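You operate a simulated robot arm through the tools that you are given. There is no shell and no other tool. Be economical: measure what you need, move in short steps, check, and stop when the job is done.

The job below is to be done with a simulated robot arm. You get a single attempt, and the scene is never put back.

JOB
Fetch the purple block and set it on the dusty fan on the tester end of the near bench. Take the white module from the tester end of the near bench and leave it on the wide white module. Take the green battery and put it on the shelf of the narrow bench. Take the red tray from the tester end of the near bench and put it on top of the blue heat sink. Turn the can tester dial to 3300. Put the small grey fan on the grey fan. Take the small orange fan and leave it in the inside of the wide orange tray. Pull the sinks drawer open. The order is free. Set down upright: green battery.

It is judged by the outcome, as a careful person would: the job done as asked, and still so three seconds after it is handed in. It fails if anything else is knocked over, pushed out of place, dropped, spilled or broken.

ROBOT AND FRAMES
A 6-joint arm with a two-finger parallel gripper on a trunk, on a base that drives. Base frame: it is fixed to the floor where the robot stands at the start and does not move with it; the origin is under the middle of the robot, x ahead of it, y to its left, z up; the surface under the hand at the start is at about z = 720. Readings come in mm, degrees, newtons and seconds.
With the tool pointing down near the work surface it reaches from about 340 to 820 mm from the robot's upright axis, wherever it stands. Its first joint turns from -166.0 to 166.0 degrees. Places, roughly: blue heat sink (14x15x3 cm) [2100, 2200, 800]; can tester dial [1000, -400, 800]; dusty fan (8x8x3 cm) [500, -500, 700]; green battery [500, -250, 750]; grey fan (6x6x3 cm) [700, 0, 700]; inside of the wide orange tray (18x18 cm) [-1420, -160, 720]; purple block (2x6x5 cm) [500, 100, 700]; shelf of the narrow bench (18x22 cm) [820, -3620, 300]; sinks drawer [1200, 2100, 600]; small grey fan (6x6x3 cm) [1000, 300, 800]; small orange fan (6x6x3 cm) [800, 300, 800]; white module [500, 0, 750]; wide white module [500, -250, 750]. Payload 3.43 kg.
The TCP is the grasp point between the finger pads, 34 mm short of the fingertips. In the tool frame z runs along the fingers and y along their closing line. The gripper opens to 128 mm. The fingers are 24 mm wide and 12 mm thick; the gripper's body (48 by 130 mm) begins 96 mm behind the TCP.
Orientation is that of the tool frame in the base frame, as a unit quaternion [w, x, y, z]. With the fingers straight down and closing along the base's y, the tool's x points along the base's -x, its y along +y and its z along -z.

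CONTROLS
- The arm moves only by the tool arm_command. Its argument "series" is one flat list of numbers, 7 for each row, row after row: the gripper command, from -1 (shut) to 1 (fully open), values between in proportion, then the shift along the tool's x, y, z in mm, then the turn, a rotation vector about the tool's x, y, z in degrees. In form: [claw, dx, dy, dz, ax, ay, az, claw, dx, dy, dz, ax, ay, az, ...]. A call has 1 to 10 rows; each row shifts and turns the commanded pose from where the row before left it, along the tool's axes as they then stand. Each row takes 0.2 s and may step no farther than 50 mm and 8.6 degrees from the row before; otherwise, or with a gripper value out of range, the whole call is refused. A pose out of reach is approached as far as the arm can. The call stops where the force on the tool passes 40 N (or 10 N more than at its start, if that is more) or the arm is blocked; 0.2 s more then pass. The fingers move at their own pace (about 45 mm/s each) and stop on an object; they squeeze with about 35 N. The grip force told is the motor's: it shows also when the fingers shut on nothing. Time passes only in rows, and 0.2 s behind the last, so rows that do not move let the fingers close. It gives the time, the measured TCP pose, the force on the tool (base axes), the opening and the grip force at its end, in the units of the frame above (readings bear some noise), with the torque about the TCP (base axes, N m) and any sound that the robot's microphone picked up.
- Cameras (640 x 400 px; columns grow to the right, rows downward): "scene" is now at [11.4, 126.3, 1501.7]; the picture's right is [-0.39, -0.92, 0.00], its down [-0.70, 0.29, -0.65] and it looks along [0.60, -0.25, -0.76] (base axes); focal length 274 px, centre (320, 200). "wrist" rides on the gripper at [76, -11, -160] in the tool frame; the picture's right is [0.15, 0.99, 0.00], its down [-0.88, 0.13, -0.46] and it looks along [-0.45, 0.07, 0.89] (tool axes); focal length 234 px, centre (320, 200). There is no depth. A picture from a camera that has moved, and an enlarged one, comes with that camera's place and axes in the base frame and with its lens.
- camera(camera): a new picture of that camera. The clock stands still meanwhile.
- steer(legs): drives the robot by 1 to 6 legs, each [ahead, turn to the left] in mm and degrees, along the robot's own axes; the way and the turn of a leg run together, so that a leg with both is an arc; at most 1500 mm and 180 degrees a leg. The arm and the cameras ride along, it lands a little off, and it stops where it bumps. It gives what a move gives.
- turn_head(pan, tilt): turns the head with the scene camera to pan (to the left, within 155 degrees either way) and tilt (down, from -29 to 69), counted from straight ahead of the robot. It gives what a move gives.
- zoom(camera, box): a new picture of the part [left, top, right, bottom] of that camera's present view, enlarged. The clock stands still meanwhile.
- sign_off(): hands the job in; it is judged then, once.

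Work in short steps. Places have to be worked out from the pictures, the camera data and where the tool is seen: move nearer, look again, correct. Check each grasp and each placing, and mend what went wrong. You have 207 turns and 184 pictures in all, those below and enlarged ones among them. Open the gripper and draw the arm clear of the work before you hand the job in, unless the task says otherwise; then end with one line.

The tools are called after "Emit:" by a JSON object that holds its "method" and its "body". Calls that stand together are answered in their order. arm_command: Moves the arm, as the interface text tells. Its arguments: {"type":"object","properties":{"series":{"type":"array"}},"required":["series"]} The other tools are called the same way: steer (legs) drives the base; turn_head (pan, tilt) turns the head that bears the scene camera; camera (camera) takes a picture; zoom (camera, box) takes an enlarged picture of a part of a camera's view; sign_off () hands the job in.

At the start:

```text
time_s: 0.0
eef_pos: [452.6, 91.7, 1120.3]
ee_rot: [0.001, -0.003, 1.0, 0.001]
ft_force: [0.7, 0.1, 0.0]
torque: [0.01, -0.03, -0.02]
grip_width: 127.9
grip_force: 0.1
robot x, y, heading: [1.3, -1.3, 0.1]
head pan, tilt: [-22.8, 49.6]
```

scene: 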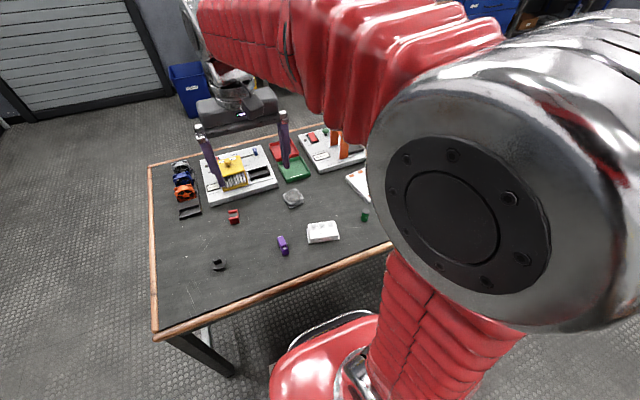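
wrist: 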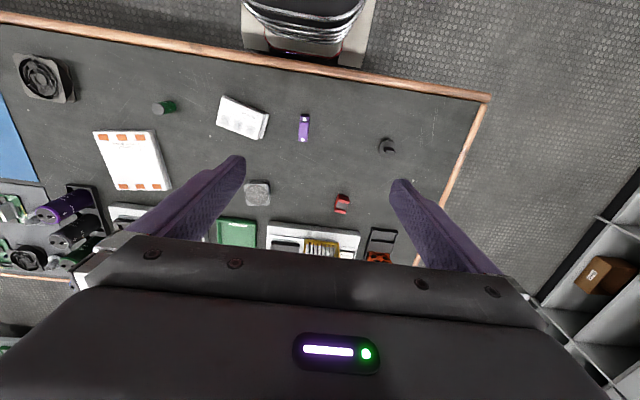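

I'll look at both views enlarged to identify the items on the near bench.

Emit:
{"method": "zoom", "body": {"camera": "wrist", "box": [0, 30, 480, 280]}}

Emit:
{"method": "zoom", "body": {"camera": "scene", "box": [140, 100, 400, 290]}}

```text
1.33 times, centred on (240, 155) of wrist
camera zoom: at [378.0, 80.1, 1282.4], right [-0.15, 0.99, 0.0], down [0.88, 0.13, 0.46], along [0.45, 0.07, -0.89], focal length 312 px, centre (427, 260)
```

zoom: 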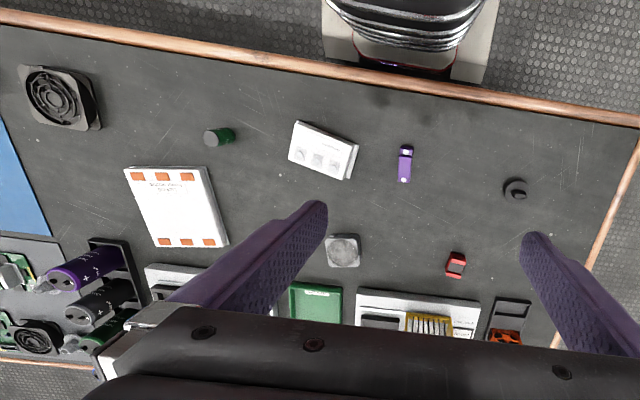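

```text
2.11 times, centred on (270, 195) of scene
camera zoom: at [11.4, 126.3, 1501.7], right [-0.39, -0.92, 0.0], down [-0.7, 0.29, -0.65], along [0.6, -0.25, -0.76], focal length 576 px, centre (425, 210)
```

zoom: 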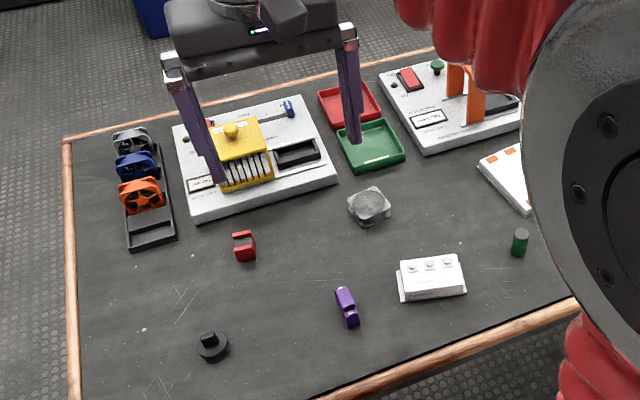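

Look at the right side of the near bench and around with the head.

Emit:
{"method": "turn_head", "body": {"pan": -55, "tilt": 45}}

Emit:
{"method": "camera", "body": {"camera": "scene"}}

Emit:
{"method": "turn_head", "body": {"pan": 45, "tilt": 20}}

Emit:
{"method": "camera", "body": {"camera": "scene"}}

Emit:
{"method": "turn_head", "body": {"pan": 150, "tilt": 30}}

Emit:
{"method": "camera", "body": {"camera": "scene"}}

Emit:
{"method": "turn_head", "body": {"pan": -100, "tilt": 20}}

Emit:
{"method": "camera", "body": {"camera": "scene"}}

```text
time_s: 1.0
eef_pos: [453.7, 91.6, 1121.7]
ee_rot: [0.002, -0.002, 1.0, 0.001]
ft_force: [1.0, 0.0, 0.8]
torque: [-0.03, -0.01, -0.03]
grip_width: 128.1
grip_force: 0.1
robot x, y, heading: [1.1, -0.7, 0.1]
head pan, tilt: [-55.0, 45.0]
```

```text
179 pictures are left
camera scene: at [-13.3, 89.7, 1508.1], right [-0.82, -0.57, 0.0], down [-0.41, 0.58, -0.71], along [0.41, -0.58, -0.71], focal length 274 px, centre (320, 200)
```

scene: 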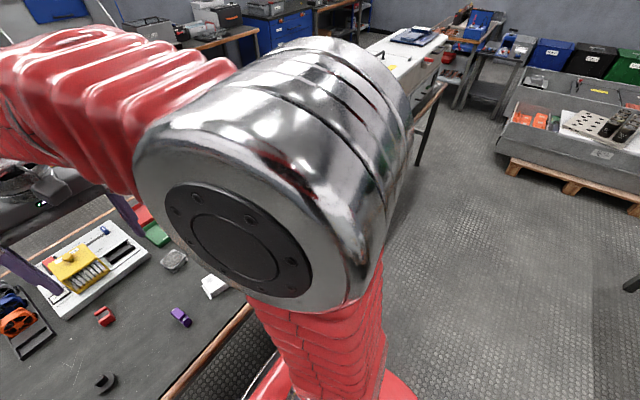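

```text
time_s: 2.7
eef_pos: [454.5, 91.5, 1120.7]
ee_rot: [0.002, -0.002, 1.0, 0.001]
ft_force: [0.1, -0.3, 0.4]
torque: [-0.01, 0.03, 0.0]
grip_width: 128.0
grip_force: 0.0
robot x, y, heading: [-4.5, 3.5, 0.1]
head pan, tilt: [45.0, 20.0]
```

```text
178 pictures are left
camera scene: at [5.9, 222.1, 1546.7], right [0.71, -0.71, 0.0], down [-0.24, -0.24, -0.94], along [0.66, 0.66, -0.34], focal length 274 px, centre (320, 200)
```

scene: 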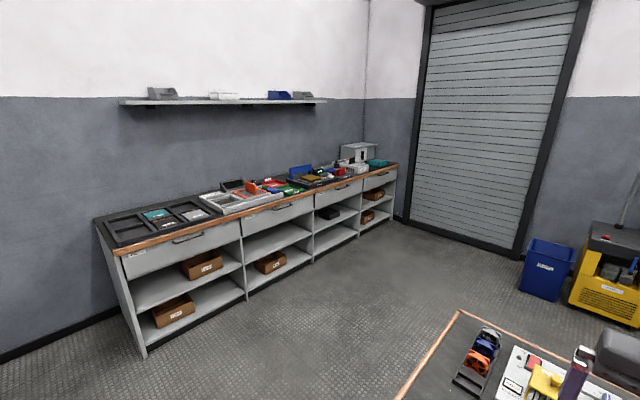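

```text
time_s: 4.6
eef_pos: [454.7, 92.6, 1120.7]
ee_rot: [0.001, -0.003, 1.0, 0.001]
ft_force: [-0.3, -0.4, 0.1]
torque: [0.01, 0.01, 0.03]
grip_width: 128.1
grip_force: 0.1
robot x, y, heading: [1.1, -0.6, 0.5]
head pan, tilt: [150.0, 30.0]
```

```text
177 pictures are left
camera scene: at [-138.3, 201.5, 1530.7], right [0.5, 0.87, 0.0], down [0.43, -0.25, -0.87], along [-0.75, 0.43, -0.5], focal length 274 px, centre (320, 200)
```

scene: 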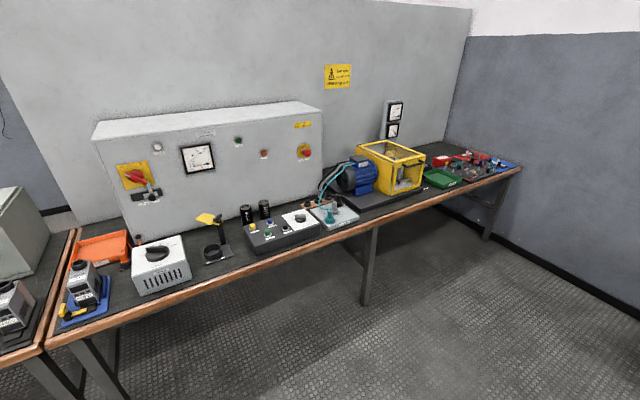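

```text
time_s: 8.1
eef_pos: [454.7, 90.8, 1120.7]
ee_rot: [0.001, -0.003, 1.0, 0.0]
ft_force: [0.2, -0.6, 0.7]
torque: [-0.02, 0.01, 0.01]
grip_width: 127.9
grip_force: 0.0
robot x, y, heading: [0.8, -2.1, 0.1]
head pan, tilt: [-100.0, 20.0]
```

```text
176 pictures are left
camera scene: at [-76.1, 64.5, 1546.8], right [-0.98, 0.17, 0.0], down [0.06, 0.34, -0.94], along [-0.16, -0.93, -0.34], focal length 274 px, centre (320, 200)
```

scene: 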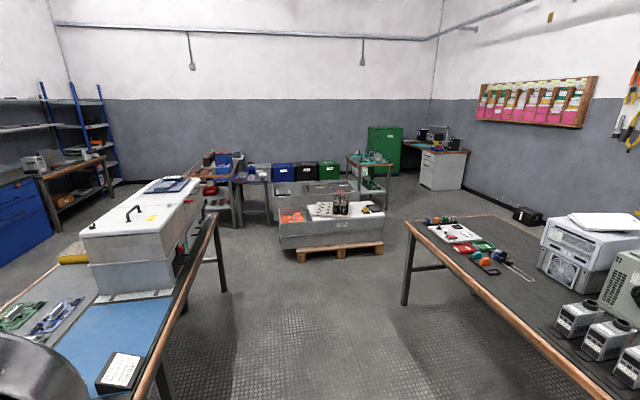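

Near side first: I move over the purple block (est. [475, 59]) at z≈920 and look.

Emit:
{"method": "arm_command", "body": {"series": [0, -5, -8, 45, 0, 0, 0, 0, -5, -8, 45, 0, 0, 0, 0, -5, -8, 45, 0, 0, 0, 0, -5, -8, 45, 0, 0, 0, 0, 0, 0, 20, 0, 0, 0]}}

Emit:
{"method": "camera", "body": {"camera": "wrist"}}

```text
time_s: 9.3
eef_pos: [475.6, 58.2, 920.4]
ee_rot: [0.001, -0.003, 1.0, 0.001]
ft_force: [0.1, -0.5, -1.5]
torque: [0.01, -0.05, 0.01]
grip_width: 64.1
grip_force: 0.1
robot x, y, heading: [1.9, 0.4, -0.2]
head pan, tilt: [-100.0, 20.0]
```

```text
175 pictures are left
camera wrist: at [399.6, 47.1, 1082.2], right [-0.15, 0.99, 0.0], down [0.88, 0.13, 0.46], along [0.45, 0.07, -0.89], focal length 234 px, centre (320, 200)
```

wrist: 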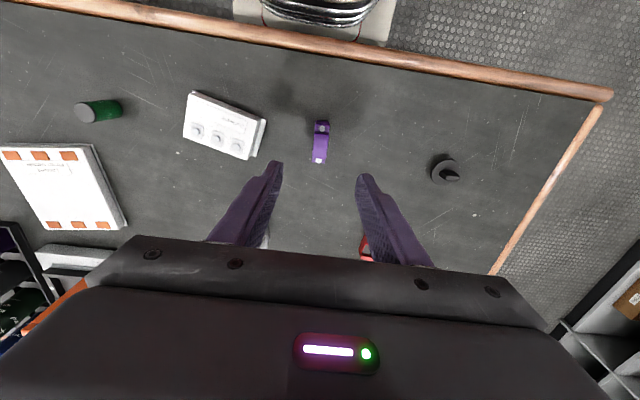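

Enlarge on the block for its exact pose.

Emit:
{"method": "zoom", "body": {"camera": "wrist", "box": [170, 80, 370, 205]}}

```text
3.20 times, centred on (270, 142) of wrist
camera zoom: at [399.6, 47.1, 1082.2], right [-0.15, 0.99, 0.0], down [0.88, 0.13, 0.46], along [0.45, 0.07, -0.89], focal length 749 px, centre (480, 384)
```

zoom: 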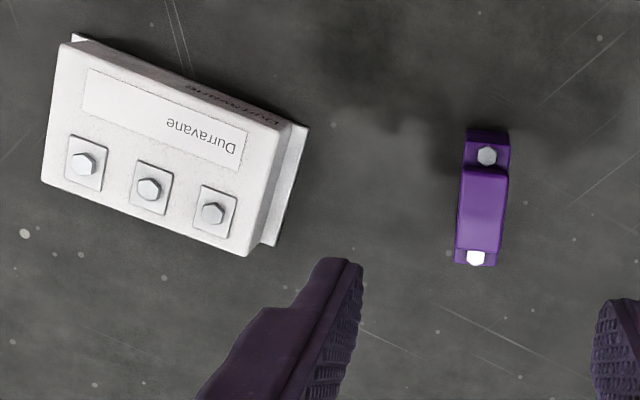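

Block is aligned with x and centred at about [479, 61]; descend to TCP z=758 and close.

Emit:
{"method": "arm_command", "body": {"series": [0, -2, 2, 45, 0, 0, 0, 0, -2, 1, 45, 0, 0, 0, 0, 0, 0, 45, 0, 0, 0, 0, 0, 0, 27, 0, 0, 0, -1, 0, 0, 0, 0, 0, 0, -1, 0, 0, 0, 0, 0, 0, -1, 0, 0, 0, 0, 0, 0, -1, 0, 0, 0, 0, 0, 0]}}

Emit:
{"method": "camera", "body": {"camera": "wrist"}}

```text
time_s: 11.1
eef_pos: [479.7, 60.9, 758.9]
ee_rot: [0.001, -0.003, 1.0, 0.0]
ft_force: [0.5, -0.6, -0.3]
torque: [0.03, -0.01, -0.03]
grip_width: 19.3
grip_force: 35.0
robot x, y, heading: [-0.1, 0.1, 0.2]
head pan, tilt: [-100.0, 20.0]
```

```text
173 pictures are left
camera wrist: at [403.5, 51.0, 920.3], right [-0.15, 0.99, 0.0], down [0.88, 0.13, 0.46], along [0.45, 0.07, -0.89], focal length 234 px, centre (320, 200)
```

wrist: 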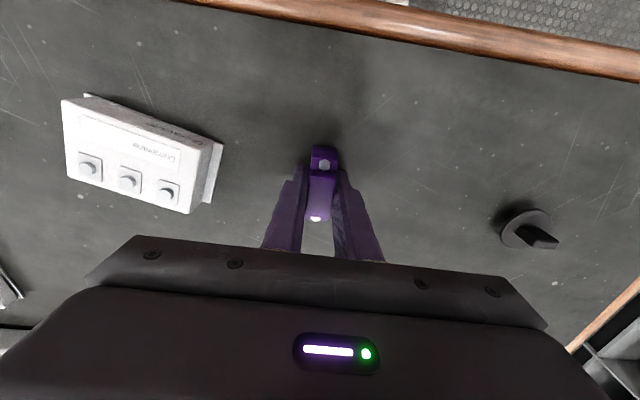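

Gripped (19 mm). Lift and carry toward the dusty fan (~[458, -473]).

Emit:
{"method": "arm_command", "body": {"series": [-1, 0, 0, -45, 0, 0, 0, -1, 0, 0, -45, 0, 0, 0, -1, 0, 0, -45, 0, 0, 0, -1, 0, -40, -45, 0, 0, 0, -1, 0, -49, 0, 0, 0, 0, -1, 0, -49, 0, 0, 0, 0, -1, 0, -49, 0, 0, 0, 0, -1, 0, -49, 0, 0, 0, 0, -1, 0, -49, 0, 0, 0, 0, -1, 0, -49, 0, 0, 0, 0]}}

Emit:
{"method": "arm_command", "body": {"series": [-1, 2, -45, 0, 0, 0, 0, -1, 2, -45, 0, 0, 0, 0, -1, 2, -45, 0, 0, 0, 0, -1, 2, -13, 0, 0, 0, 0]}}

Emit:
{"method": "camera", "body": {"camera": "wrist"}}

```text
refused: row 4 steps farther than a row can; nothing moved
```

```text
time_s: 12.1
eef_pos: [471.8, -86.8, 758.7]
ee_rot: [0.001, -0.003, 1.0, 0.001]
ft_force: [0.6, 1.3, 0.2]
torque: [0.01, 0.0, 0.03]
grip_width: 19.2
grip_force: 34.9
robot x, y, heading: [1.8, -3.0, 0.2]
head pan, tilt: [-100.0, 20.0]
```

```text
172 pictures are left
camera wrist: at [395.2, -97.6, 920.2], right [-0.15, 0.99, 0.0], down [0.88, 0.14, 0.46], along [0.45, 0.07, -0.89], focal length 234 px, centre (320, 200)
```

wrist: 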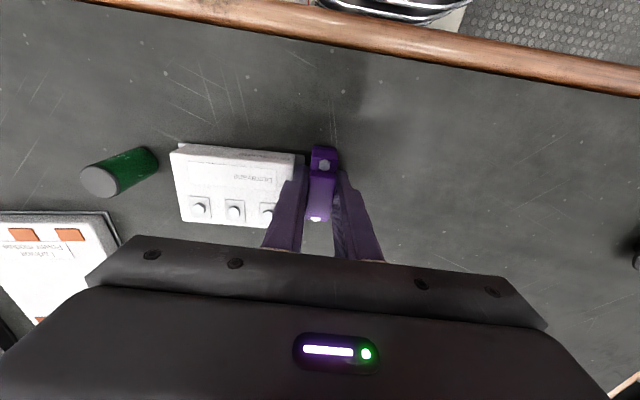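

The first call was refused as too long a step, so the second one ran at low height and nudged the white module. That module gets moved anyway, and nothing else was touched. I lift straight up now, and won't chain dependent calls again.

Emit:
{"method": "arm_command", "body": {"series": [-1, 0, 1, -40, 0, 0, 0, -1, 0, 0, -45, 0, 0, 0, -1, 0, 0, -45, 0, 0, 0, -1, 0, 0, -40, 0, 0, 0, -1, 0, -45, 0, 0, 0, 0, -1, 0, -45, 0, 0, 0, 0, -1, 0, -45, 0, 0, 0, 0, -1, 0, -45, 0, 0, 0, 0, -1, 0, -45, 0, 0, 0, 0, -1, 0, -45, 0, 0, 0, 0]}}

Emit:
{"method": "camera", "body": {"camera": "wrist"}}

```text
time_s: 14.3
eef_pos: [471.8, -356.1, 927.7]
ee_rot: [0.001, -0.002, 1.0, 0.001]
ft_force: [-0.4, 0.3, -1.5]
torque: [0.03, 0.02, -0.01]
grip_width: 19.3
grip_force: 34.7
robot x, y, heading: [3.2, -2.5, 0.1]
head pan, tilt: [-100.0, 20.0]
```

```text
171 pictures are left
camera wrist: at [395.4, -366.4, 1090.4], right [-0.15, 0.99, 0.0], down [0.88, 0.13, 0.46], along [0.45, 0.07, -0.89], focal length 234 px, centre (320, 200)
```

wrist: 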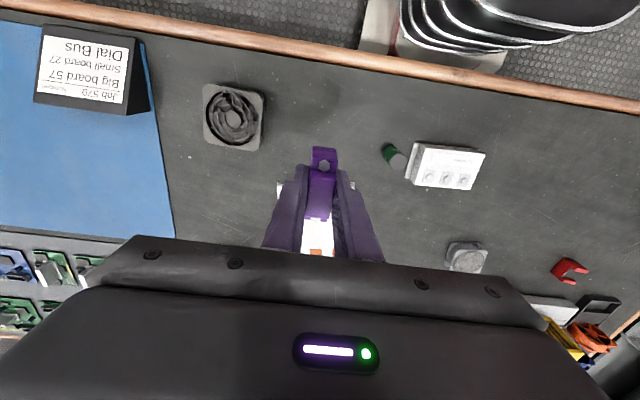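

Dusty fan centred about [460, -479]. Move above it and descend to TCP z=805.

Emit:
{"method": "arm_command", "body": {"series": [-1, 4, -41, 0, 0, 0, 0, -1, 4, -41, 0, 0, 0, 0, -1, 4, -41, 0, 0, 0, 0, -1, 0, 0, 45, 0, 0, 0, -1, 0, 0, 45, 0, 0, 0, -1, 0, 0, 33, 0, 0, 0]}}

Emit:
{"method": "camera", "body": {"camera": "wrist"}}

```text
time_s: 15.7
eef_pos: [461.9, -477.7, 803.5]
ee_rot: [0.001, -0.002, 1.0, 0.001]
ft_force: [0.4, -0.6, -0.2]
torque: [0.0, -0.01, -0.01]
grip_width: 19.7
grip_force: 35.0
robot x, y, heading: [-1.6, -0.9, -0.1]
head pan, tilt: [-100.0, 20.0]
```

```text
170 pictures are left
camera wrist: at [385.6, -487.8, 964.9], right [-0.15, 0.99, 0.0], down [0.88, 0.13, 0.46], along [0.45, 0.07, -0.89], focal length 234 px, centre (320, 200)
```

wrist: 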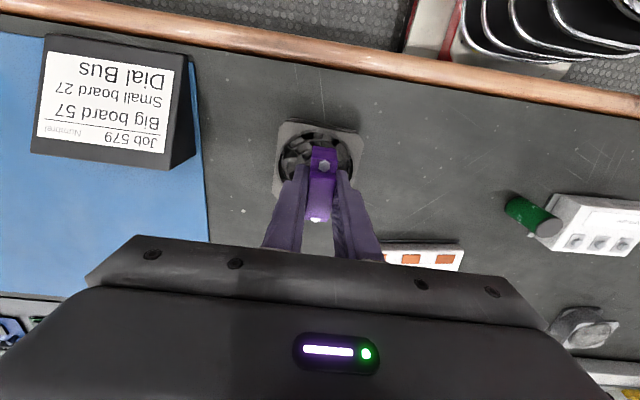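

Aligned; shift 6 mm back and lower gently until contact.

Emit:
{"method": "arm_command", "body": {"series": [-1, 6, 0, 4, 0, 0, 0, -1, 0, 0, 4, 0, 0, 0, -1, 0, 0, 4, 0, 0, 0, -1, 0, 0, 2, 0, 0, 0]}}

```text
time_s: 16.7
eef_pos: [455.9, -478.9, 791.1]
ee_rot: [0.001, -0.002, 1.0, 0.0]
ft_force: [0.7, -0.3, -0.9]
torque: [0.03, 0.01, 0.0]
grip_width: 19.1
grip_force: 35.5
robot x, y, heading: [1.6, -1.9, 0.1]
head pan, tilt: [-100.0, 20.0]
```

No contact yet; lower further in 2 mm steps.

Emit:
{"method": "arm_command", "body": {"series": [-1, 0, 0, 2, 0, 0, 0, -1, 0, 0, 2, 0, 0, 0, -1, 0, 0, 1, 0, 0, 0, -1, 0, 0, 0, 0, 0, 0]}}

Emit:
{"method": "camera", "body": {"camera": "wrist"}}

```text
time_s: 17.7
eef_pos: [455.4, -477.3, 785.5]
ee_rot: [0.001, -0.003, 1.0, 0.001]
ft_force: [0.9, -0.3, 0.0]
torque: [0.06, 0.01, 0.0]
grip_width: 19.2
grip_force: 34.9
robot x, y, heading: [2.4, -2.2, 0.1]
head pan, tilt: [-100.0, 20.0]
```

```text
169 pictures are left
camera wrist: at [379.8, -488.1, 947.4], right [-0.15, 0.99, 0.0], down [0.88, 0.13, 0.46], along [0.45, 0.07, -0.89], focal length 234 px, centre (320, 200)
```

wrist: 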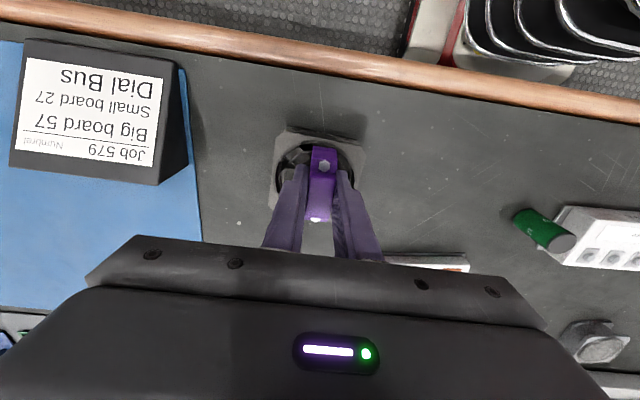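

Continue in 1 mm steps until force shows.

Emit:
{"method": "arm_command", "body": {"series": [-1, 0, 0, 1.5, 0, 0, 0, -1, 0, 0, 1.5, 0, 0, 0, -1, 0, 0, 0, 0, 0, 0]}}

```text
time_s: 18.5
eef_pos: [455.4, -477.0, 783.0]
ee_rot: [0.002, -0.002, 1.0, 0.001]
ft_force: [-0.7, 1.9, 5.8]
torque: [0.02, -0.01, -0.03]
grip_width: 19.3
grip_force: 35.1
robot x, y, heading: [-1.4, -0.1, 0.0]
head pan, tilt: [-100.0, 20.0]
```

Contact (5.8 N). Open and withdraw straight up.

Emit:
{"method": "arm_command", "body": {"series": [-0.5, 0, 0, 0, 0, 0, 0, -0.3, 0, 0, 0, 0, 0, 0, -0.3, 0, 0, 0, 0, 0, 0, -0.3, 0, 0, -40, 0, 0, 0, -0.3, 0, 0, -45, 0, 0, 0, -0.3, 0, 0, -45, 0, 0, 0]}}

Emit:
{"method": "camera", "body": {"camera": "wrist"}}

```text
time_s: 19.9
eef_pos: [453.5, -476.5, 911.3]
ee_rot: [0.0, -0.003, 1.0, 0.001]
ft_force: [0.2, 0.8, -0.2]
torque: [-0.05, -0.03, 0.02]
grip_width: 45.1
grip_force: 0.0
robot x, y, heading: [-2.8, -5.5, -0.1]
head pan, tilt: [-100.0, 20.0]
```

```text
168 pictures are left
camera wrist: at [377.7, -486.5, 1073.5], right [-0.15, 0.99, 0.0], down [0.88, 0.13, 0.46], along [0.45, 0.07, -0.89], focal length 234 px, centre (320, 200)
```

wrist: 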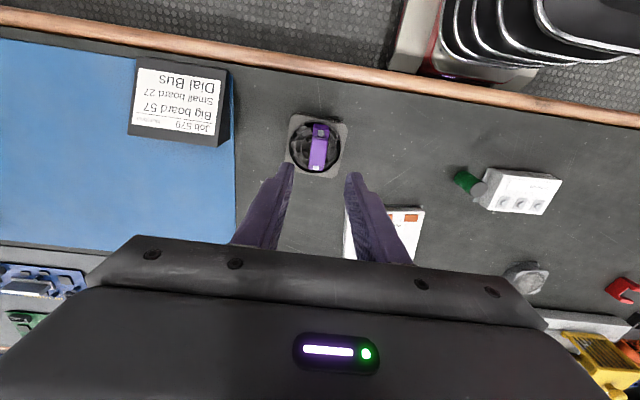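

Block sits on the fan. Go over the white module (~[480,-160]).

Emit:
{"method": "arm_command", "body": {"series": [0.2, -4, 45, 0, 0, 0, 0, 0.2, -4, 45, 0, 0, 0, 0, 0.2, -4, 45, 0, 0, 0, 0, 0.2, -4, 45, 0, 0, 0, 0, 0.2, -4, 45, 0, 0, 0, 0, 0.2, 0, 45, 0, 0, 0, 0, 0.2, 0, 45, 0, 0, 0, 0]}}

Emit:
{"method": "camera", "body": {"camera": "wrist"}}

Emit:
{"method": "zoom", "body": {"camera": "wrist", "box": [210, 80, 450, 230]}}

```text
time_s: 21.5
eef_pos: [471.7, -164.9, 912.9]
ee_rot: [0.002, -0.003, 1.0, 0.001]
ft_force: [0.2, 0.6, -0.7]
torque: [-0.04, 0.02, 0.02]
grip_width: 76.8
grip_force: 0.0
robot x, y, heading: [-1.0, -0.5, -0.3]
head pan, tilt: [-100.0, 20.0]
```

```text
167 pictures are left
camera wrist: at [395.9, -174.7, 1073.8], right [-0.15, 0.99, 0.0], down [0.88, 0.13, 0.46], along [0.45, 0.07, -0.89], focal length 234 px, centre (320, 200)
```

wrist: 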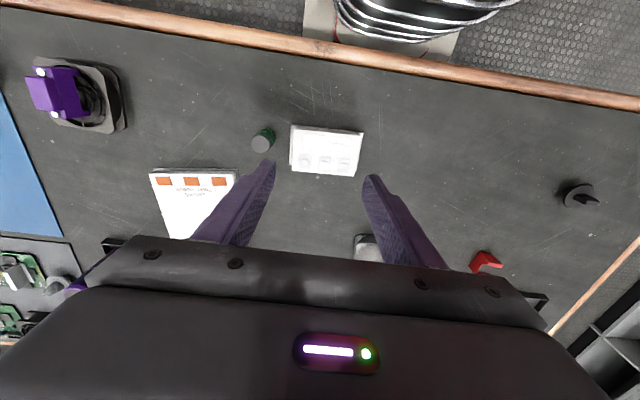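

```text
2.67 times, centred on (330, 155) of wrist
camera zoom: at [395.9, -174.7, 1073.8], right [-0.15, 0.99, 0.0], down [0.88, 0.13, 0.46], along [0.45, 0.07, -0.89], focal length 624 px, centre (293, 320)
```

zoom: 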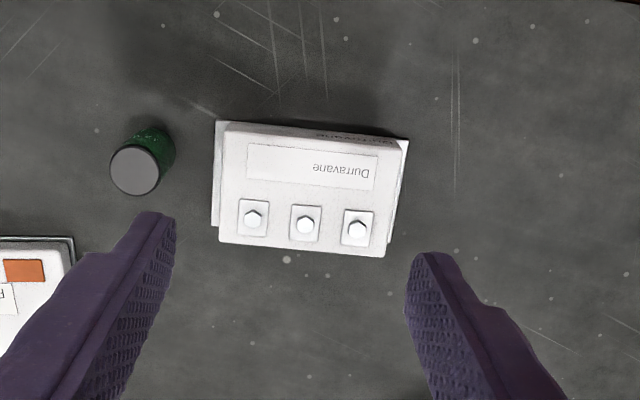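

Module body ≈63×93 mm centred ~[485,-152], long axis along y. I'll grip it across x, so turn the tool +87° about its z.

Emit:
{"method": "arm_command", "body": {"series": [0.6, -13, 12, 0, 0, 0, 0, 0.6, 0, 0, 0, 0, 0, 8.55, 0.6, 0, 0, 0, 0, 0, 8.55, 0.6, 0, 0, 0, 0, 0, 8.55, 0.6, 0, 0, 0, 0, 0, 8.55, 0.6, 0, 0, 0, 0, 0, 8.55, 0.6, 0, 0, 0, 0, 0, 8.55, 0.6, 0, 0, 0, 0, 0, 8.55, 0.6, 0, 0, 0, 0, 0, 8.55, 0.6, 0, 0, 0, 0, 0, 8.55]}}

Emit:
{"method": "arm_command", "body": {"series": [0.6, 0, 0, 0, 0, 0, 8.5, 0.6, 0, 0, 0, 0, 0, 1.3, 0.6, 0, 0, 0, 0, 0, 0]}}

Emit:
{"method": "camera", "body": {"camera": "wrist"}}

```text
time_s: 23.7
eef_pos: [487.6, -149.6, 913.6]
ee_rot: [0.0, 0.62, 0.784, 0.001]
ft_force: [-0.4, -0.1, 0.6]
torque: [0.0, 0.01, 0.0]
grip_width: 102.2
grip_force: 0.0
robot x, y, heading: [-1.4, 4.1, -0.1]
head pan, tilt: [-100.0, 20.0]
```

```text
time_s: 24.5
eef_pos: [487.4, -150.9, 913.1]
ee_rot: [0.0, 0.685, 0.728, 0.001]
ft_force: [0.1, 0.5, -0.9]
torque: [0.03, -0.01, -0.02]
grip_width: 102.4
grip_force: 0.1
robot x, y, heading: [1.1, -3.0, -0.0]
head pan, tilt: [-100.0, 20.0]
```

```text
165 pictures are left
camera wrist: at [470.6, -74.7, 1075.6], right [0.98, 0.21, 0.0], down [0.18, -0.87, 0.45], along [0.1, -0.44, -0.89], focal length 234 px, centre (320, 200)
```

wrist: 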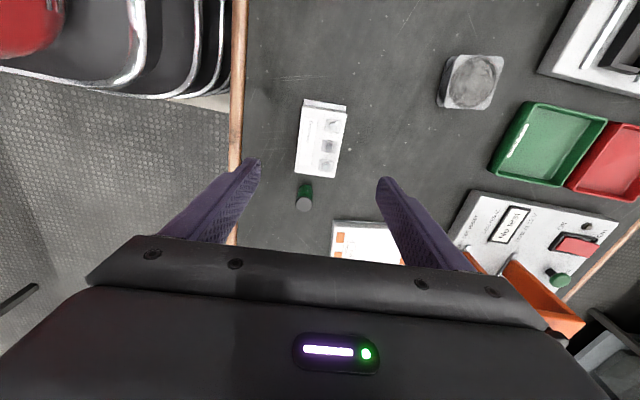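

Centred well. Descend to z≈763 and close.

Emit:
{"method": "arm_command", "body": {"series": [0.6, 0, 0, 45, 0, 0, 0, 0.6, 0, 0, 45, 0, 0, 0, 0.6, 0, 0, 45, 0, 0, 0, 0.6, 0, 0, 15, 0, 0, 0, -1, 0, 0, 0, 0, 0, 0, -1, 0, 0, 0, 0, 0, 0, -1, 0, 0, 0, 0, 0, 0, -1, 0, 0, 0, 0, 0, 0]}}

Emit:
{"method": "camera", "body": {"camera": "wrist"}}

```text
time_s: 26.3
eef_pos: [485.8, -149.1, 764.2]
ee_rot: [-0.001, 0.684, 0.729, 0.001]
ft_force: [-0.8, 0.2, -0.5]
torque: [-0.03, 0.0, 0.0]
grip_width: 59.6
grip_force: 35.6
robot x, y, heading: [-0.2, -3.8, -0.0]
head pan, tilt: [-100.0, 20.0]
```

```text
164 pictures are left
camera wrist: at [470.6, -73.2, 926.4], right [0.98, 0.21, 0.0], down [0.18, -0.87, 0.45], along [0.1, -0.44, -0.89], focal length 234 px, centre (320, 200)
```

wrist: 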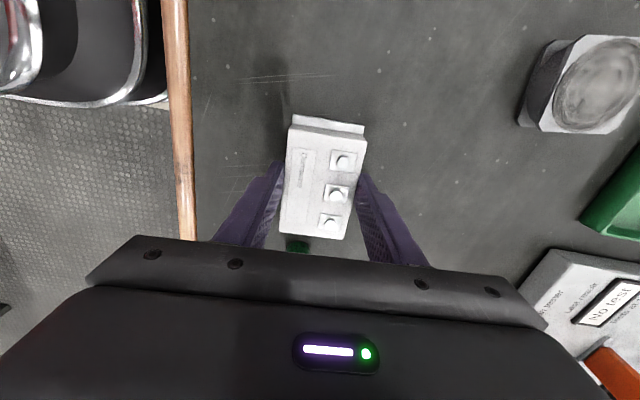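

Gripped (60 mm). Lift, then carry above the wide white module (centre ≈[614,-330]).

Emit:
{"method": "arm_command", "body": {"series": [-1, 0, 0, -45, 0, 0, 0, -1, 0, 0, -45, 0, 0, 0, -1, 0, 0, -45, 0, 0, 0, -1, -37.7, 23.3, 0, 0, 0, 0, -1, -37.7, 23.3, 0, 0, 0, 0, -1, -37.7, 23.3, 0, 0, 0, 0, -1, -37.7, 23.3, 0, 0, 0, 0, -1, -37.7, 23.3, 0, 0, 0, 0, -1, 0, 0, 0, 0, 0, -6.4]}}

Emit:
{"method": "camera", "body": {"camera": "wrist"}}

```text
time_s: 28.3
eef_pos: [616.5, -332.7, 899.2]
ee_rot: [-0.001, 0.643, 0.766, 0.001]
ft_force: [0.3, 0.4, 0.2]
torque: [-0.01, 0.03, 0.05]
grip_width: 0.0
grip_force: 32.9
robot x, y, heading: [-1.6, -0.4, -0.1]
head pan, tilt: [-100.0, 20.0]
```

```text
163 pictures are left
camera wrist: at [590.9, -259.3, 1061.6], right [0.95, 0.32, 0.0], down [0.28, -0.85, 0.45], along [0.14, -0.43, -0.89], focal length 234 px, centre (320, 200)
```

wrist: 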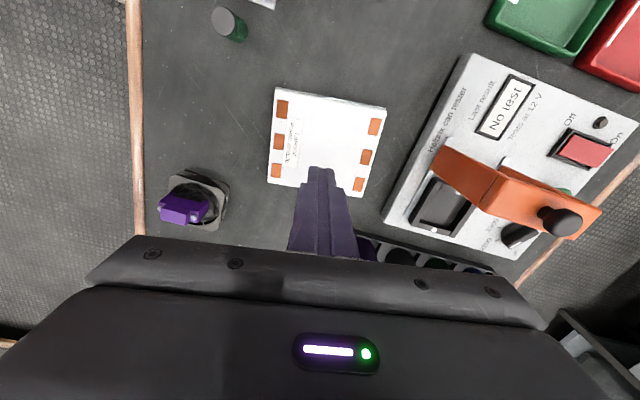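

The module slipped out (width 0). Go back toward it and look.

Emit:
{"method": "arm_command", "body": {"series": [0.6, 45, -10, 0, 0, 0, 0, 0.6, 45, -10, 0, 0, 0, 0, 0.6, 40, -10, 0, 0, 0, 0, 0.6, 0, 0, 0, 0, 0, 0]}}

Emit:
{"method": "camera", "body": {"camera": "wrist"}}

```text
time_s: 29.3
eef_pos: [563.1, -207.8, 899.3]
ee_rot: [0.0, 0.643, 0.766, 0.001]
ft_force: [0.9, -0.3, -0.4]
torque: [0.02, -0.02, -0.02]
grip_width: 86.6
grip_force: 0.0
robot x, y, heading: [3.2, -1.9, 0.1]
head pan, tilt: [-100.0, 20.0]
```

```text
162 pictures are left
camera wrist: at [539.5, -135.2, 1060.4], right [0.95, 0.32, 0.0], down [0.28, -0.85, 0.45], along [0.14, -0.43, -0.89], focal length 234 px, centre (320, 200)
```

wrist: 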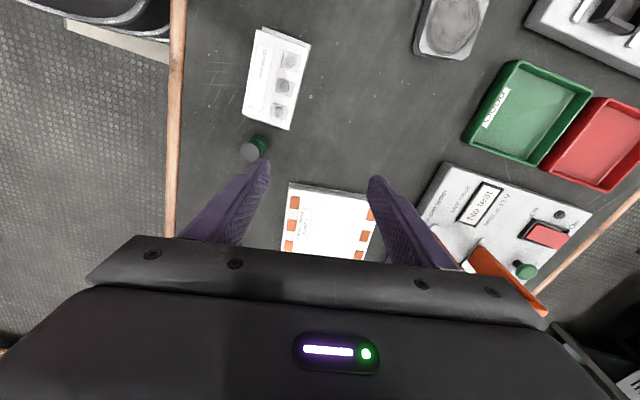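

Module is back on the bench, upright. Zoom to measure it and see its sides.

Emit:
{"method": "zoom", "body": {"camera": "wrist", "box": [200, 10, 360, 180]}}

```text
2.35 times, centred on (280, 95) of wrist
camera zoom: at [539.5, -135.2, 1060.4], right [0.95, 0.32, 0.0], down [0.28, -0.85, 0.45], along [0.14, -0.43, -0.89], focal length 551 px, centre (414, 447)
```

zoom: 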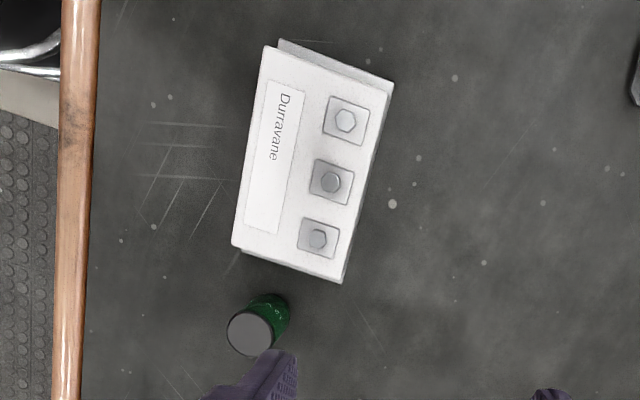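

Module centre ≈[488,-154], aligned with y, 60×96 mm. Re-align above it with opening ~95 mm.

Emit:
{"method": "arm_command", "body": {"series": [0.5, 33, -32, 0, 0, 0, 0, 0.5, 33, -32, 0, 0, 0, 0, 0.5, 0, 0, 0, 0, 0, 5, 0.5, 0, 0, 0, 0, 0, 5, 0.5, 0, 0, 45, 0, 0, 0, 0.5, 0, 0, 45, 0, 0, 0, 0.5, 0, 0, 43, 0, 0, 0, 0.5, 0, 0, 6, 0, 0, 0]}}

Emit:
{"method": "arm_command", "body": {"series": [0.5, 0, 0, 3, 0, 0, 0, 0.5, 0, 0, 2, 0, 0, 0, 0.5, 0, 0, 2, 0, 0, 0]}}

```text
time_s: 31.1
eef_pos: [488.2, -154.8, 760.4]
ee_rot: [0.0, 0.707, 0.707, 0.001]
ft_force: [0.7, -0.7, 0.0]
torque: [-0.03, -0.01, 0.0]
grip_width: 96.2
grip_force: 0.0
robot x, y, heading: [-0.6, -0.4, 0.0]
head pan, tilt: [-100.0, 20.0]
```

```text
time_s: 31.9
eef_pos: [487.9, -153.5, 755.4]
ee_rot: [0.0, 0.707, 0.707, 0.002]
ft_force: [-2.4, -1.1, 20.4]
torque: [-0.16, 1.17, -0.07]
grip_width: 97.3
grip_force: 1.1
robot x, y, heading: [0.4, -1.6, 0.4]
head pan, tilt: [-100.0, 20.0]
```

Table contact at TCP ≈755. Raise 2 mm, close and test with a small slow lift.

Emit:
{"method": "arm_command", "body": {"series": [0.5, 0, 0, -2.5, 0, 0, 0, -1, 0, 0, 0, 0, 0, 0, -1, 0, 0, 0, 0, 0, 0, -1, 0, 0, 0, 0, 0, 0, -1, 0, 0, 0, 0, 0, 0, -1, 0, 0, -5, 0, 0, 0, -1, 0, 0, -5, 0, 0, 0, -1, 0, 0, -5, 0, 0, 0, -1, 0, 0, -5, 0, 0, 0]}}

Emit:
{"method": "camera", "body": {"camera": "wrist"}}

```text
time_s: 33.9
eef_pos: [490.2, -154.5, 776.5]
ee_rot: [-0.001, 0.707, 0.707, 0.001]
ft_force: [0.0, 0.2, -2.8]
torque: [0.02, -0.02, 0.05]
grip_width: 59.6
grip_force: 35.0
robot x, y, heading: [-1.2, 2.2, -0.1]
head pan, tilt: [-100.0, 20.0]
```

```text
160 pictures are left
camera wrist: at [477.6, -77.5, 937.4], right [0.99, 0.15, 0.0], down [0.13, -0.88, 0.45], along [0.07, -0.45, -0.89], focal length 234 px, centre (320, 200)
```

wrist: 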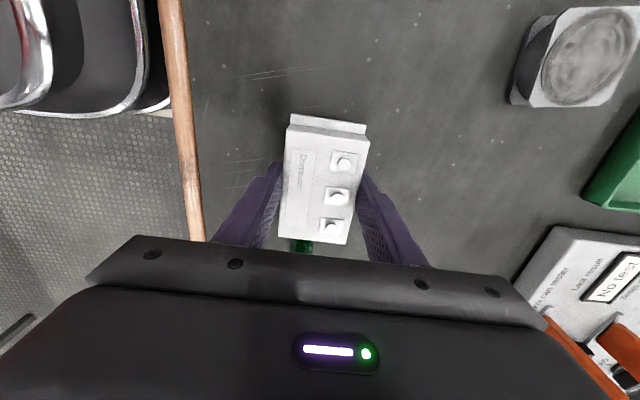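

It's carrying the weight (~2.8 N). Lift further at moderate speed and check.

Emit:
{"method": "arm_command", "body": {"series": [-1, 0, 0, -10, 0, 0, 0, -1, 0, 0, -15, 0, 0, 0, -1, 0, 0, -20, 0, 0, 0, -1, 0, 0, -20, 0, 0, 0, -1, 0, 0, -20, 0, 0, 0, -1, 0, 0, -10, 0, 0, 0, -1, -10, 7, 0, 0, 0, 0, -1, -15, 10, 0, 0, 0, 0, -1, -20, 13, 0, 0, 0, 0, -1, -20, 14, 0, 0, 0, 0]}}

Emit:
{"method": "camera", "body": {"camera": "wrist"}}

```text
time_s: 36.1
eef_pos: [531.3, -219.5, 870.2]
ee_rot: [-0.001, 0.707, 0.707, 0.001]
ft_force: [-0.5, -0.6, -2.7]
torque: [0.01, -0.03, -0.02]
grip_width: 59.9
grip_force: 34.7
robot x, y, heading: [-0.1, -1.2, -0.3]
head pan, tilt: [-100.0, 20.0]
```

```text
159 pictures are left
camera wrist: at [520.3, -143.4, 1032.0], right [0.99, 0.15, 0.0], down [0.13, -0.88, 0.45], along [0.07, -0.45, -0.89], focal length 234 px, centre (320, 200)
```

wrist: 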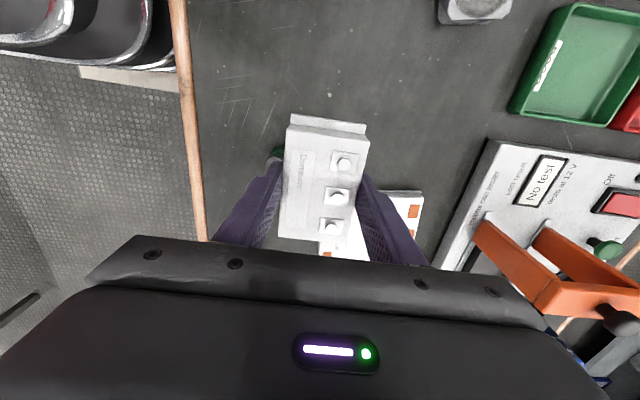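

Holding. Carry to above [616,-329], align yaw, and descend to ~800.

Emit:
{"method": "arm_command", "body": {"series": [-1, -20, 15, 0, 0, 0, 0, -1, -30, 23, 0, 0, 0, 0, -1, -30, 24, 0, 0, 0, 0, -1, -30, 23, 0, 0, 0, 0, -1, 0, 0, 0, 0, 0, -4.8, -1, 0, 0, 0, 0, 0, -4.8, -1, 0, 0, 20, 0, 0, 0, -1, 0, 0, 25, 0, 0, 0, -1, 0, 0, 20, 0, 0, 0, -1, 0, 0, 5, 0, 0, 0]}}

Emit:
{"method": "camera", "body": {"camera": "wrist"}}

```text
time_s: 38.3
eef_pos: [618.5, -330.2, 799.8]
ee_rot: [0.001, 0.646, 0.763, 0.001]
ft_force: [0.3, 0.1, -3.3]
torque: [0.01, -0.01, 0.02]
grip_width: 59.9
grip_force: 34.7
robot x, y, heading: [-0.1, 0.9, 0.0]
head pan, tilt: [-100.0, 20.0]
```

```text
158 pictures are left
camera wrist: at [593.7, -256.5, 961.3], right [0.95, 0.31, 0.0], down [0.27, -0.85, 0.45], along [0.14, -0.43, -0.89], focal length 234 px, centre (320, 200)
```

wrist: 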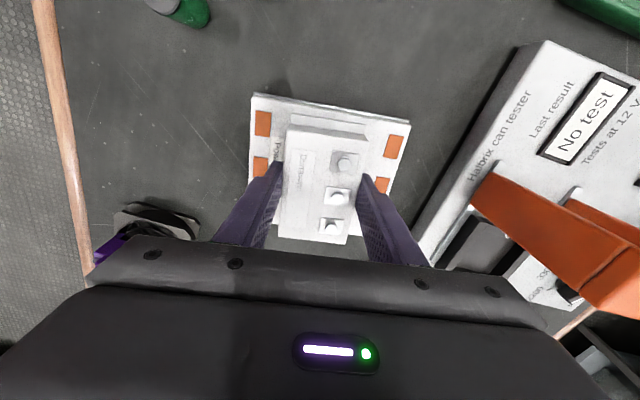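

Aligned over the wide module. Lower until contact.

Emit:
{"method": "arm_command", "body": {"series": [-1, 0, 0, 5, 0, 0, 0, -1, 0, 0, 4, 0, 0, 0, -1, 0, 0, 3, 0, 0, 0, -1, 0, 0, 2, 0, 0, 0]}}

```text
time_s: 39.3
eef_pos: [618.7, -327.3, 785.0]
ee_rot: [0.0, 0.646, 0.763, 0.002]
ft_force: [0.5, 0.0, -4.0]
torque: [-0.02, 0.04, -0.04]
grip_width: 59.9
grip_force: 35.2
robot x, y, heading: [-1.3, -2.8, 0.0]
head pan, tilt: [-100.0, 20.0]
```

Continue in 1.5 mm steps.

Emit:
{"method": "arm_command", "body": {"series": [-1, 0, 0, 1.5, 0, 0, 0, -1, 0, 0, 1.5, 0, 0, 0, -1, 0, 0, 0, 0, 0, 0]}}

Emit:
{"method": "zoom", "body": {"camera": "wrist", "box": [220, 80, 440, 260]}}

```text
time_s: 40.1
eef_pos: [616.7, -328.1, 782.5]
ee_rot: [0.0, 0.645, 0.764, 0.001]
ft_force: [0.8, 0.3, -3.6]
torque: [0.03, 0.02, -0.01]
grip_width: 59.7
grip_force: 34.4
robot x, y, heading: [-1.6, -4.2, 0.3]
head pan, tilt: [-100.0, 20.0]
```

```text
2.22 times, centred on (330, 170) of wrist
camera zoom: at [593.6, -255.6, 945.2], right [0.95, 0.31, 0.0], down [0.27, -0.85, 0.45], along [0.14, -0.43, -0.89], focal length 520 px, centre (298, 267)
```

zoom: 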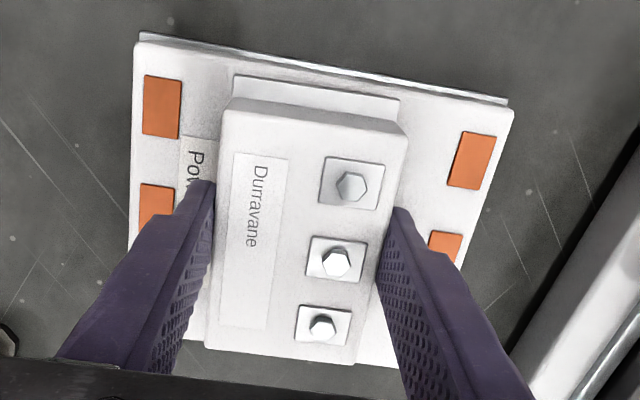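

Still just above. The wide module's centre is ~5 mm farther in -y; shift that and lower to contact.

Emit:
{"method": "arm_command", "body": {"series": [-1, -5, 0, 0, 0, 0, 0, -1, 0, 0, 1.5, 0, 0, 0, -1, 0, 0, 1.5, 0, 0, 0, -1, 0, 0, 0, 0, 0, 0]}}

```text
time_s: 41.1
eef_pos: [617.2, -333.1, 780.3]
ee_rot: [-0.001, 0.646, 0.764, 0.001]
ft_force: [0.7, 0.3, -3.1]
torque: [0.01, 0.0, -0.01]
grip_width: 59.7
grip_force: 35.3
robot x, y, heading: [-0.9, -3.6, -0.1]
head pan, tilt: [-100.0, 20.0]
```

Not yet touching; lower more.

Emit:
{"method": "arm_command", "body": {"series": [-1, 0, 0, 1.5, 0, 0, 0, -1, 0, 0, 1.5, 0, 0, 0, -1, 0, 0, 1.5, 0, 0, 0, -1, 0, 0, 0, 0, 0, 0]}}

```text
time_s: 42.1
eef_pos: [619.0, -334.1, 775.9]
ee_rot: [0.0, 0.646, 0.764, 0.001]
ft_force: [-0.9, 0.8, -3.4]
torque: [0.0, -0.01, 0.01]
grip_width: 59.9
grip_force: 35.1
robot x, y, heading: [-2.4, -2.7, 0.2]
head pan, tilt: [-100.0, 20.0]
```

Emit:
{"method": "arm_command", "body": {"series": [-1, 0, 0, 1.5, 0, 0, 0, -1, 0, 0, 1.5, 0, 0, 0, -1, 0, 0, 1.5, 0, 0, 0, -1, 0, 0, 0, 0, 0, 0]}}

Emit:
{"method": "camera", "body": {"camera": "wrist"}}

```text
time_s: 43.1
eef_pos: [619.5, -334.4, 773.7]
ee_rot: [0.002, 0.645, 0.764, 0.002]
ft_force: [-3.5, 1.9, 40.0]
torque: [0.28, 1.42, -0.1]
grip_width: 59.7
grip_force: 35.1
robot x, y, heading: [-1.6, -4.1, 0.0]
head pan, tilt: [-100.0, 20.0]
```

```text
156 pictures are left
camera wrist: at [594.3, -260.4, 935.8], right [0.95, 0.31, 0.01], down [0.27, -0.85, 0.46], along [0.15, -0.43, -0.89], focal length 234 px, centre (320, 200)
```

wrist: 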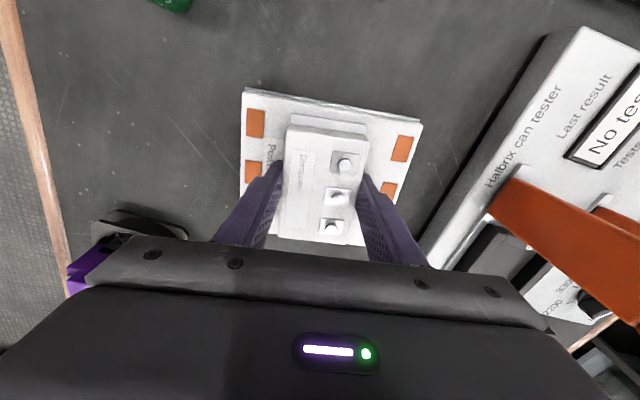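

Contact made. Ease up 1 mm, open and lift away.

Emit:
{"method": "arm_command", "body": {"series": [-1, 0, 0, -1.5, 0, 0, 0, 0.3, 0, 0, 0, 0, 0, 0, 0.3, 0, 0, 0, 0, 0, 0, 0.3, 0, 0, -20, 0, 0, 0, 0.3, 0, 0, -45, 0, 0, 0, 0.3, 0, 0, -45, 0, 0, 0, 0.3, 0, 0, -45, 0, 0, 0]}}

Emit:
{"method": "camera", "body": {"camera": "wrist"}}

```text
time_s: 44.7
eef_pos: [616.5, -334.7, 926.3]
ee_rot: [-0.001, 0.646, 0.764, 0.001]
ft_force: [0.9, -0.1, -1.0]
torque: [0.02, 0.01, 0.02]
grip_width: 83.3
grip_force: 0.0
robot x, y, heading: [-1.6, -2.4, -0.3]
head pan, tilt: [-100.0, 20.0]
```

```text
155 pictures are left
camera wrist: at [592.5, -261.5, 1088.8], right [0.95, 0.31, 0.0], down [0.27, -0.85, 0.45], along [0.14, -0.43, -0.89], focal length 234 px, centre (320, 200)
```

wrist: 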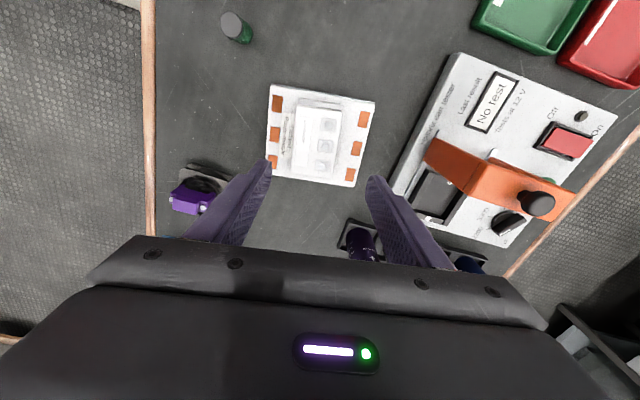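

White module is on the wide one. Before taking the battery, I look at the narrow bench shelf from here to plan the grasp.

Emit:
{"method": "turn_head", "body": {"pan": -85, "tilt": 18}}

Emit:
{"method": "zoom", "body": {"camera": "scene", "box": [220, 120, 460, 270]}}

```text
time_s: 45.4
eef_pos: [616.5, -335.3, 926.6]
ee_rot: [-0.001, 0.645, 0.764, 0.001]
ft_force: [-0.3, -0.6, 0.4]
torque: [0.02, -0.01, -0.04]
grip_width: 83.1
grip_force: 0.0
robot x, y, heading: [0.3, 0.9, 0.1]
head pan, tilt: [-85.0, 18.0]
```

```text
2.67 times, centred on (340, 195) of scene
camera zoom: at [-51.6, 63.2, 1550.0], right [-1.0, -0.09, 0.0], down [-0.03, 0.31, -0.95], along [0.08, -0.95, -0.31], focal length 730 px, centre (267, 213)
```

zoom: 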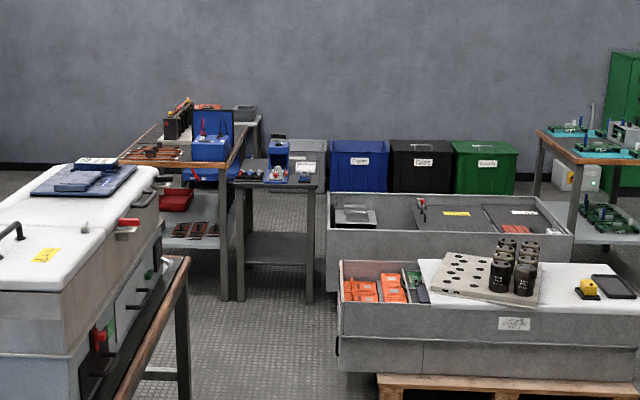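

The shelf is under the wooden-top bench, so placing needs a tool pitched forward ~45°. I'll grasp the battery with that same pitch. First turn the tool back to heading ahead.

Emit:
{"method": "arm_command", "body": {"series": [0, 0, 0, -10, 0, 0, -8.04, 0, 0, 0, -10, 0, 0, -8.04, 0, 0, 0, 0, 0, 0, -8.04, 0, 0, 0, 0, 0, 0, -8.04, 0, 0, 0, 0, 0, 0, -8.04, 0, 0, 0, 0, 0, 0, -8.04, 0, 0, 0, 0, 0, 0, -8.04, 0, 0, 0, 0, 0, 0, -8.04, 0, 0, 0, 0, 0, 0, -8.04, 0, 0, 0, 0, 0, 0, -8.04]}}

Emit:
{"method": "arm_command", "body": {"series": [0, 45, 20, 0, 0, 0, 0, 0, 45, 20, 0, 0, 0, 0, 0, 45, 20, 0, 0, 0, 0, 0, 40, 20, 0, 0, 0, 0, 0, 40, 17, 0, 0, 0, 0]}}

Emit:
{"method": "camera", "body": {"camera": "wrist"}}

```text
time_s: 47.6
eef_pos: [619.4, -334.0, 946.9]
ee_rot: [0.001, -0.001, 1.0, 0.001]
ft_force: [0.1, -0.1, 1.2]
torque: [0.0, 0.0, -0.03]
grip_width: 64.0
grip_force: 0.2
robot x, y, heading: [-2.9, -3.2, 0.1]
head pan, tilt: [-85.0, 18.0]
```

```text
time_s: 48.8
eef_pos: [401.4, -237.3, 946.4]
ee_rot: [0.001, 0.0, 1.0, 0.001]
ft_force: [-0.4, 0.4, 1.2]
torque: [-0.02, -0.01, -0.01]
grip_width: 64.1
grip_force: 0.0
robot x, y, heading: [3.8, -1.5, -0.1]
head pan, tilt: [-85.0, 18.0]
```

```text
153 pictures are left
camera wrist: at [325.6, -246.6, 1107.7], right [-0.15, 0.99, 0.0], down [0.88, 0.13, 0.46], along [0.45, 0.07, -0.89], focal length 234 px, centre (320, 200)
```

wrist: 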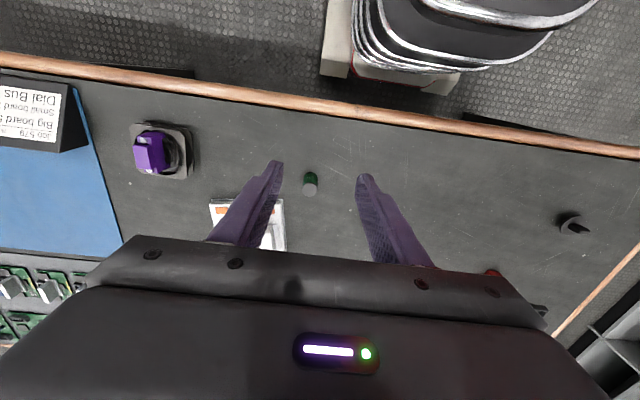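

Battery axis at ≈[484,-240]. Pitch the tool forward 45°.

Emit:
{"method": "arm_command", "body": {"series": [0, 0, 0, 0, 0, -7.5, 0, 0, 0, 0, 0, 0, -7.5, 0, 0, 0, 0, 0, 0, -7.5, 0, 0, 0, 0, 0, 0, -7.5, 0, 0, 0, 0, 0, 0, -7.5, 0, 0, 0, 0, 0, 0, -7.5, 0]}}

Emit:
{"method": "camera", "body": {"camera": "wrist"}}

```text
time_s: 50.2
eef_pos: [403.5, -238.4, 946.3]
ee_rot: [0.384, 0.001, 0.923, 0.001]
ft_force: [-1.4, -0.2, 0.4]
torque: [-0.01, 0.01, 0.02]
grip_width: 63.9
grip_force: 0.1
robot x, y, heading: [1.7, 1.0, -0.1]
head pan, tilt: [-85.0, 18.0]
```

```text
152 pictures are left
camera wrist: at [236.0, -248.2, 1007.6], right [-0.1, 0.99, -0.1], down [0.3, 0.13, 0.95], along [0.95, 0.07, -0.31], focal length 234 px, centre (320, 200)
```

wrist: 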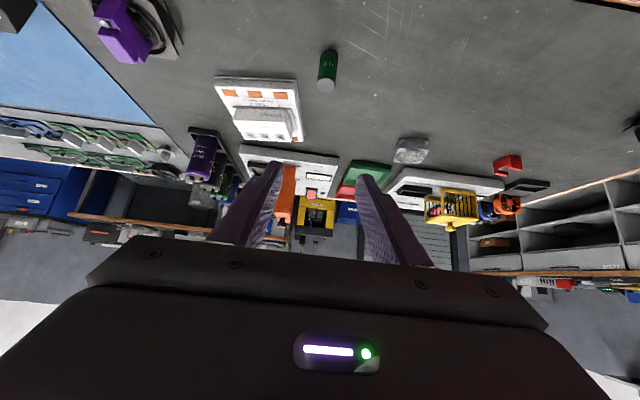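

Lower 109 mm, then advance along the tool axis onto the battery.

Emit:
{"method": "arm_command", "body": {"series": [0, 25.7, 0, 25.7, 0, 0, 0, 0, 25.7, -1, 25.7, 0, 0, 0, 0, 25.7, -1, 25.7, 0, 0, 0, 0, 0, 0, 40, 0, 0, 0, 0, 0, 0, 40, 0, 0, 0, 0, 0, 0, 20, 0, 0, 0]}}

Emit:
{"method": "camera", "body": {"camera": "wrist"}}

```text
time_s: 51.6
eef_pos: [475.7, -241.4, 766.8]
ee_rot: [0.383, 0.0, 0.924, 0.0]
ft_force: [-0.1, 0.2, 0.1]
torque: [0.0, -0.04, -0.01]
grip_width: 64.1
grip_force: 0.1
robot x, y, heading: [-1.0, 2.6, 0.2]
head pan, tilt: [-85.0, 18.0]
```

```text
151 pictures are left
camera wrist: at [308.9, -250.7, 828.5], right [-0.1, 0.99, -0.1], down [0.3, 0.13, 0.95], along [0.95, 0.07, -0.31], focal length 234 px, centre (320, 200)
```

wrist: 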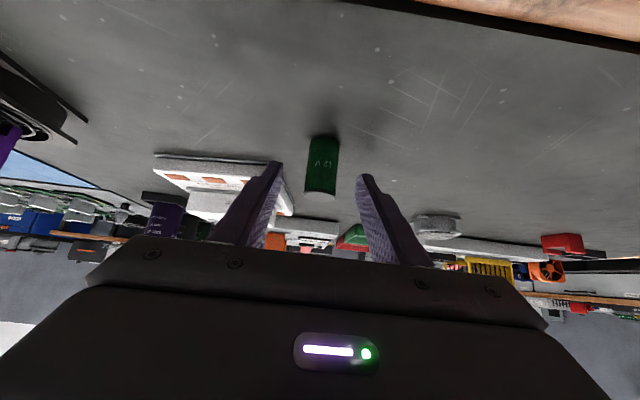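

Axis ≈[490,-240], height ~49 mm. Advance the last bit and close.

Emit:
{"method": "arm_command", "body": {"series": [0, -3, 0, 14, 0, 0, 0, -1, 0, 0, 0, 0, 0, 0, -1, 0, 0, 0, 0, 0, 0, -1, 0, 0, 0, 0, 0, 0, -1, 0, 0, 0, 0, 0, 0]}}

Emit:
{"method": "camera", "body": {"camera": "wrist"}}

```text
time_s: 52.8
eef_pos: [487.9, -240.3, 759.9]
ee_rot: [0.383, 0.001, 0.924, 0.0]
ft_force: [0.0, -1.6, -0.1]
torque: [-0.01, -0.02, 0.0]
grip_width: 23.2
grip_force: 35.3
robot x, y, heading: [0.7, -2.6, -0.1]
head pan, tilt: [-85.0, 18.0]
```

```text
150 pictures are left
camera wrist: at [320.9, -250.6, 820.9], right [-0.1, 0.99, -0.1], down [0.3, 0.13, 0.95], along [0.95, 0.07, -0.31], focal length 234 px, centre (320, 200)
```

wrist: 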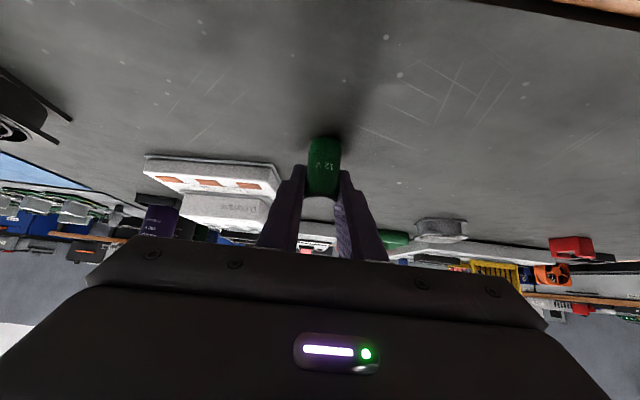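

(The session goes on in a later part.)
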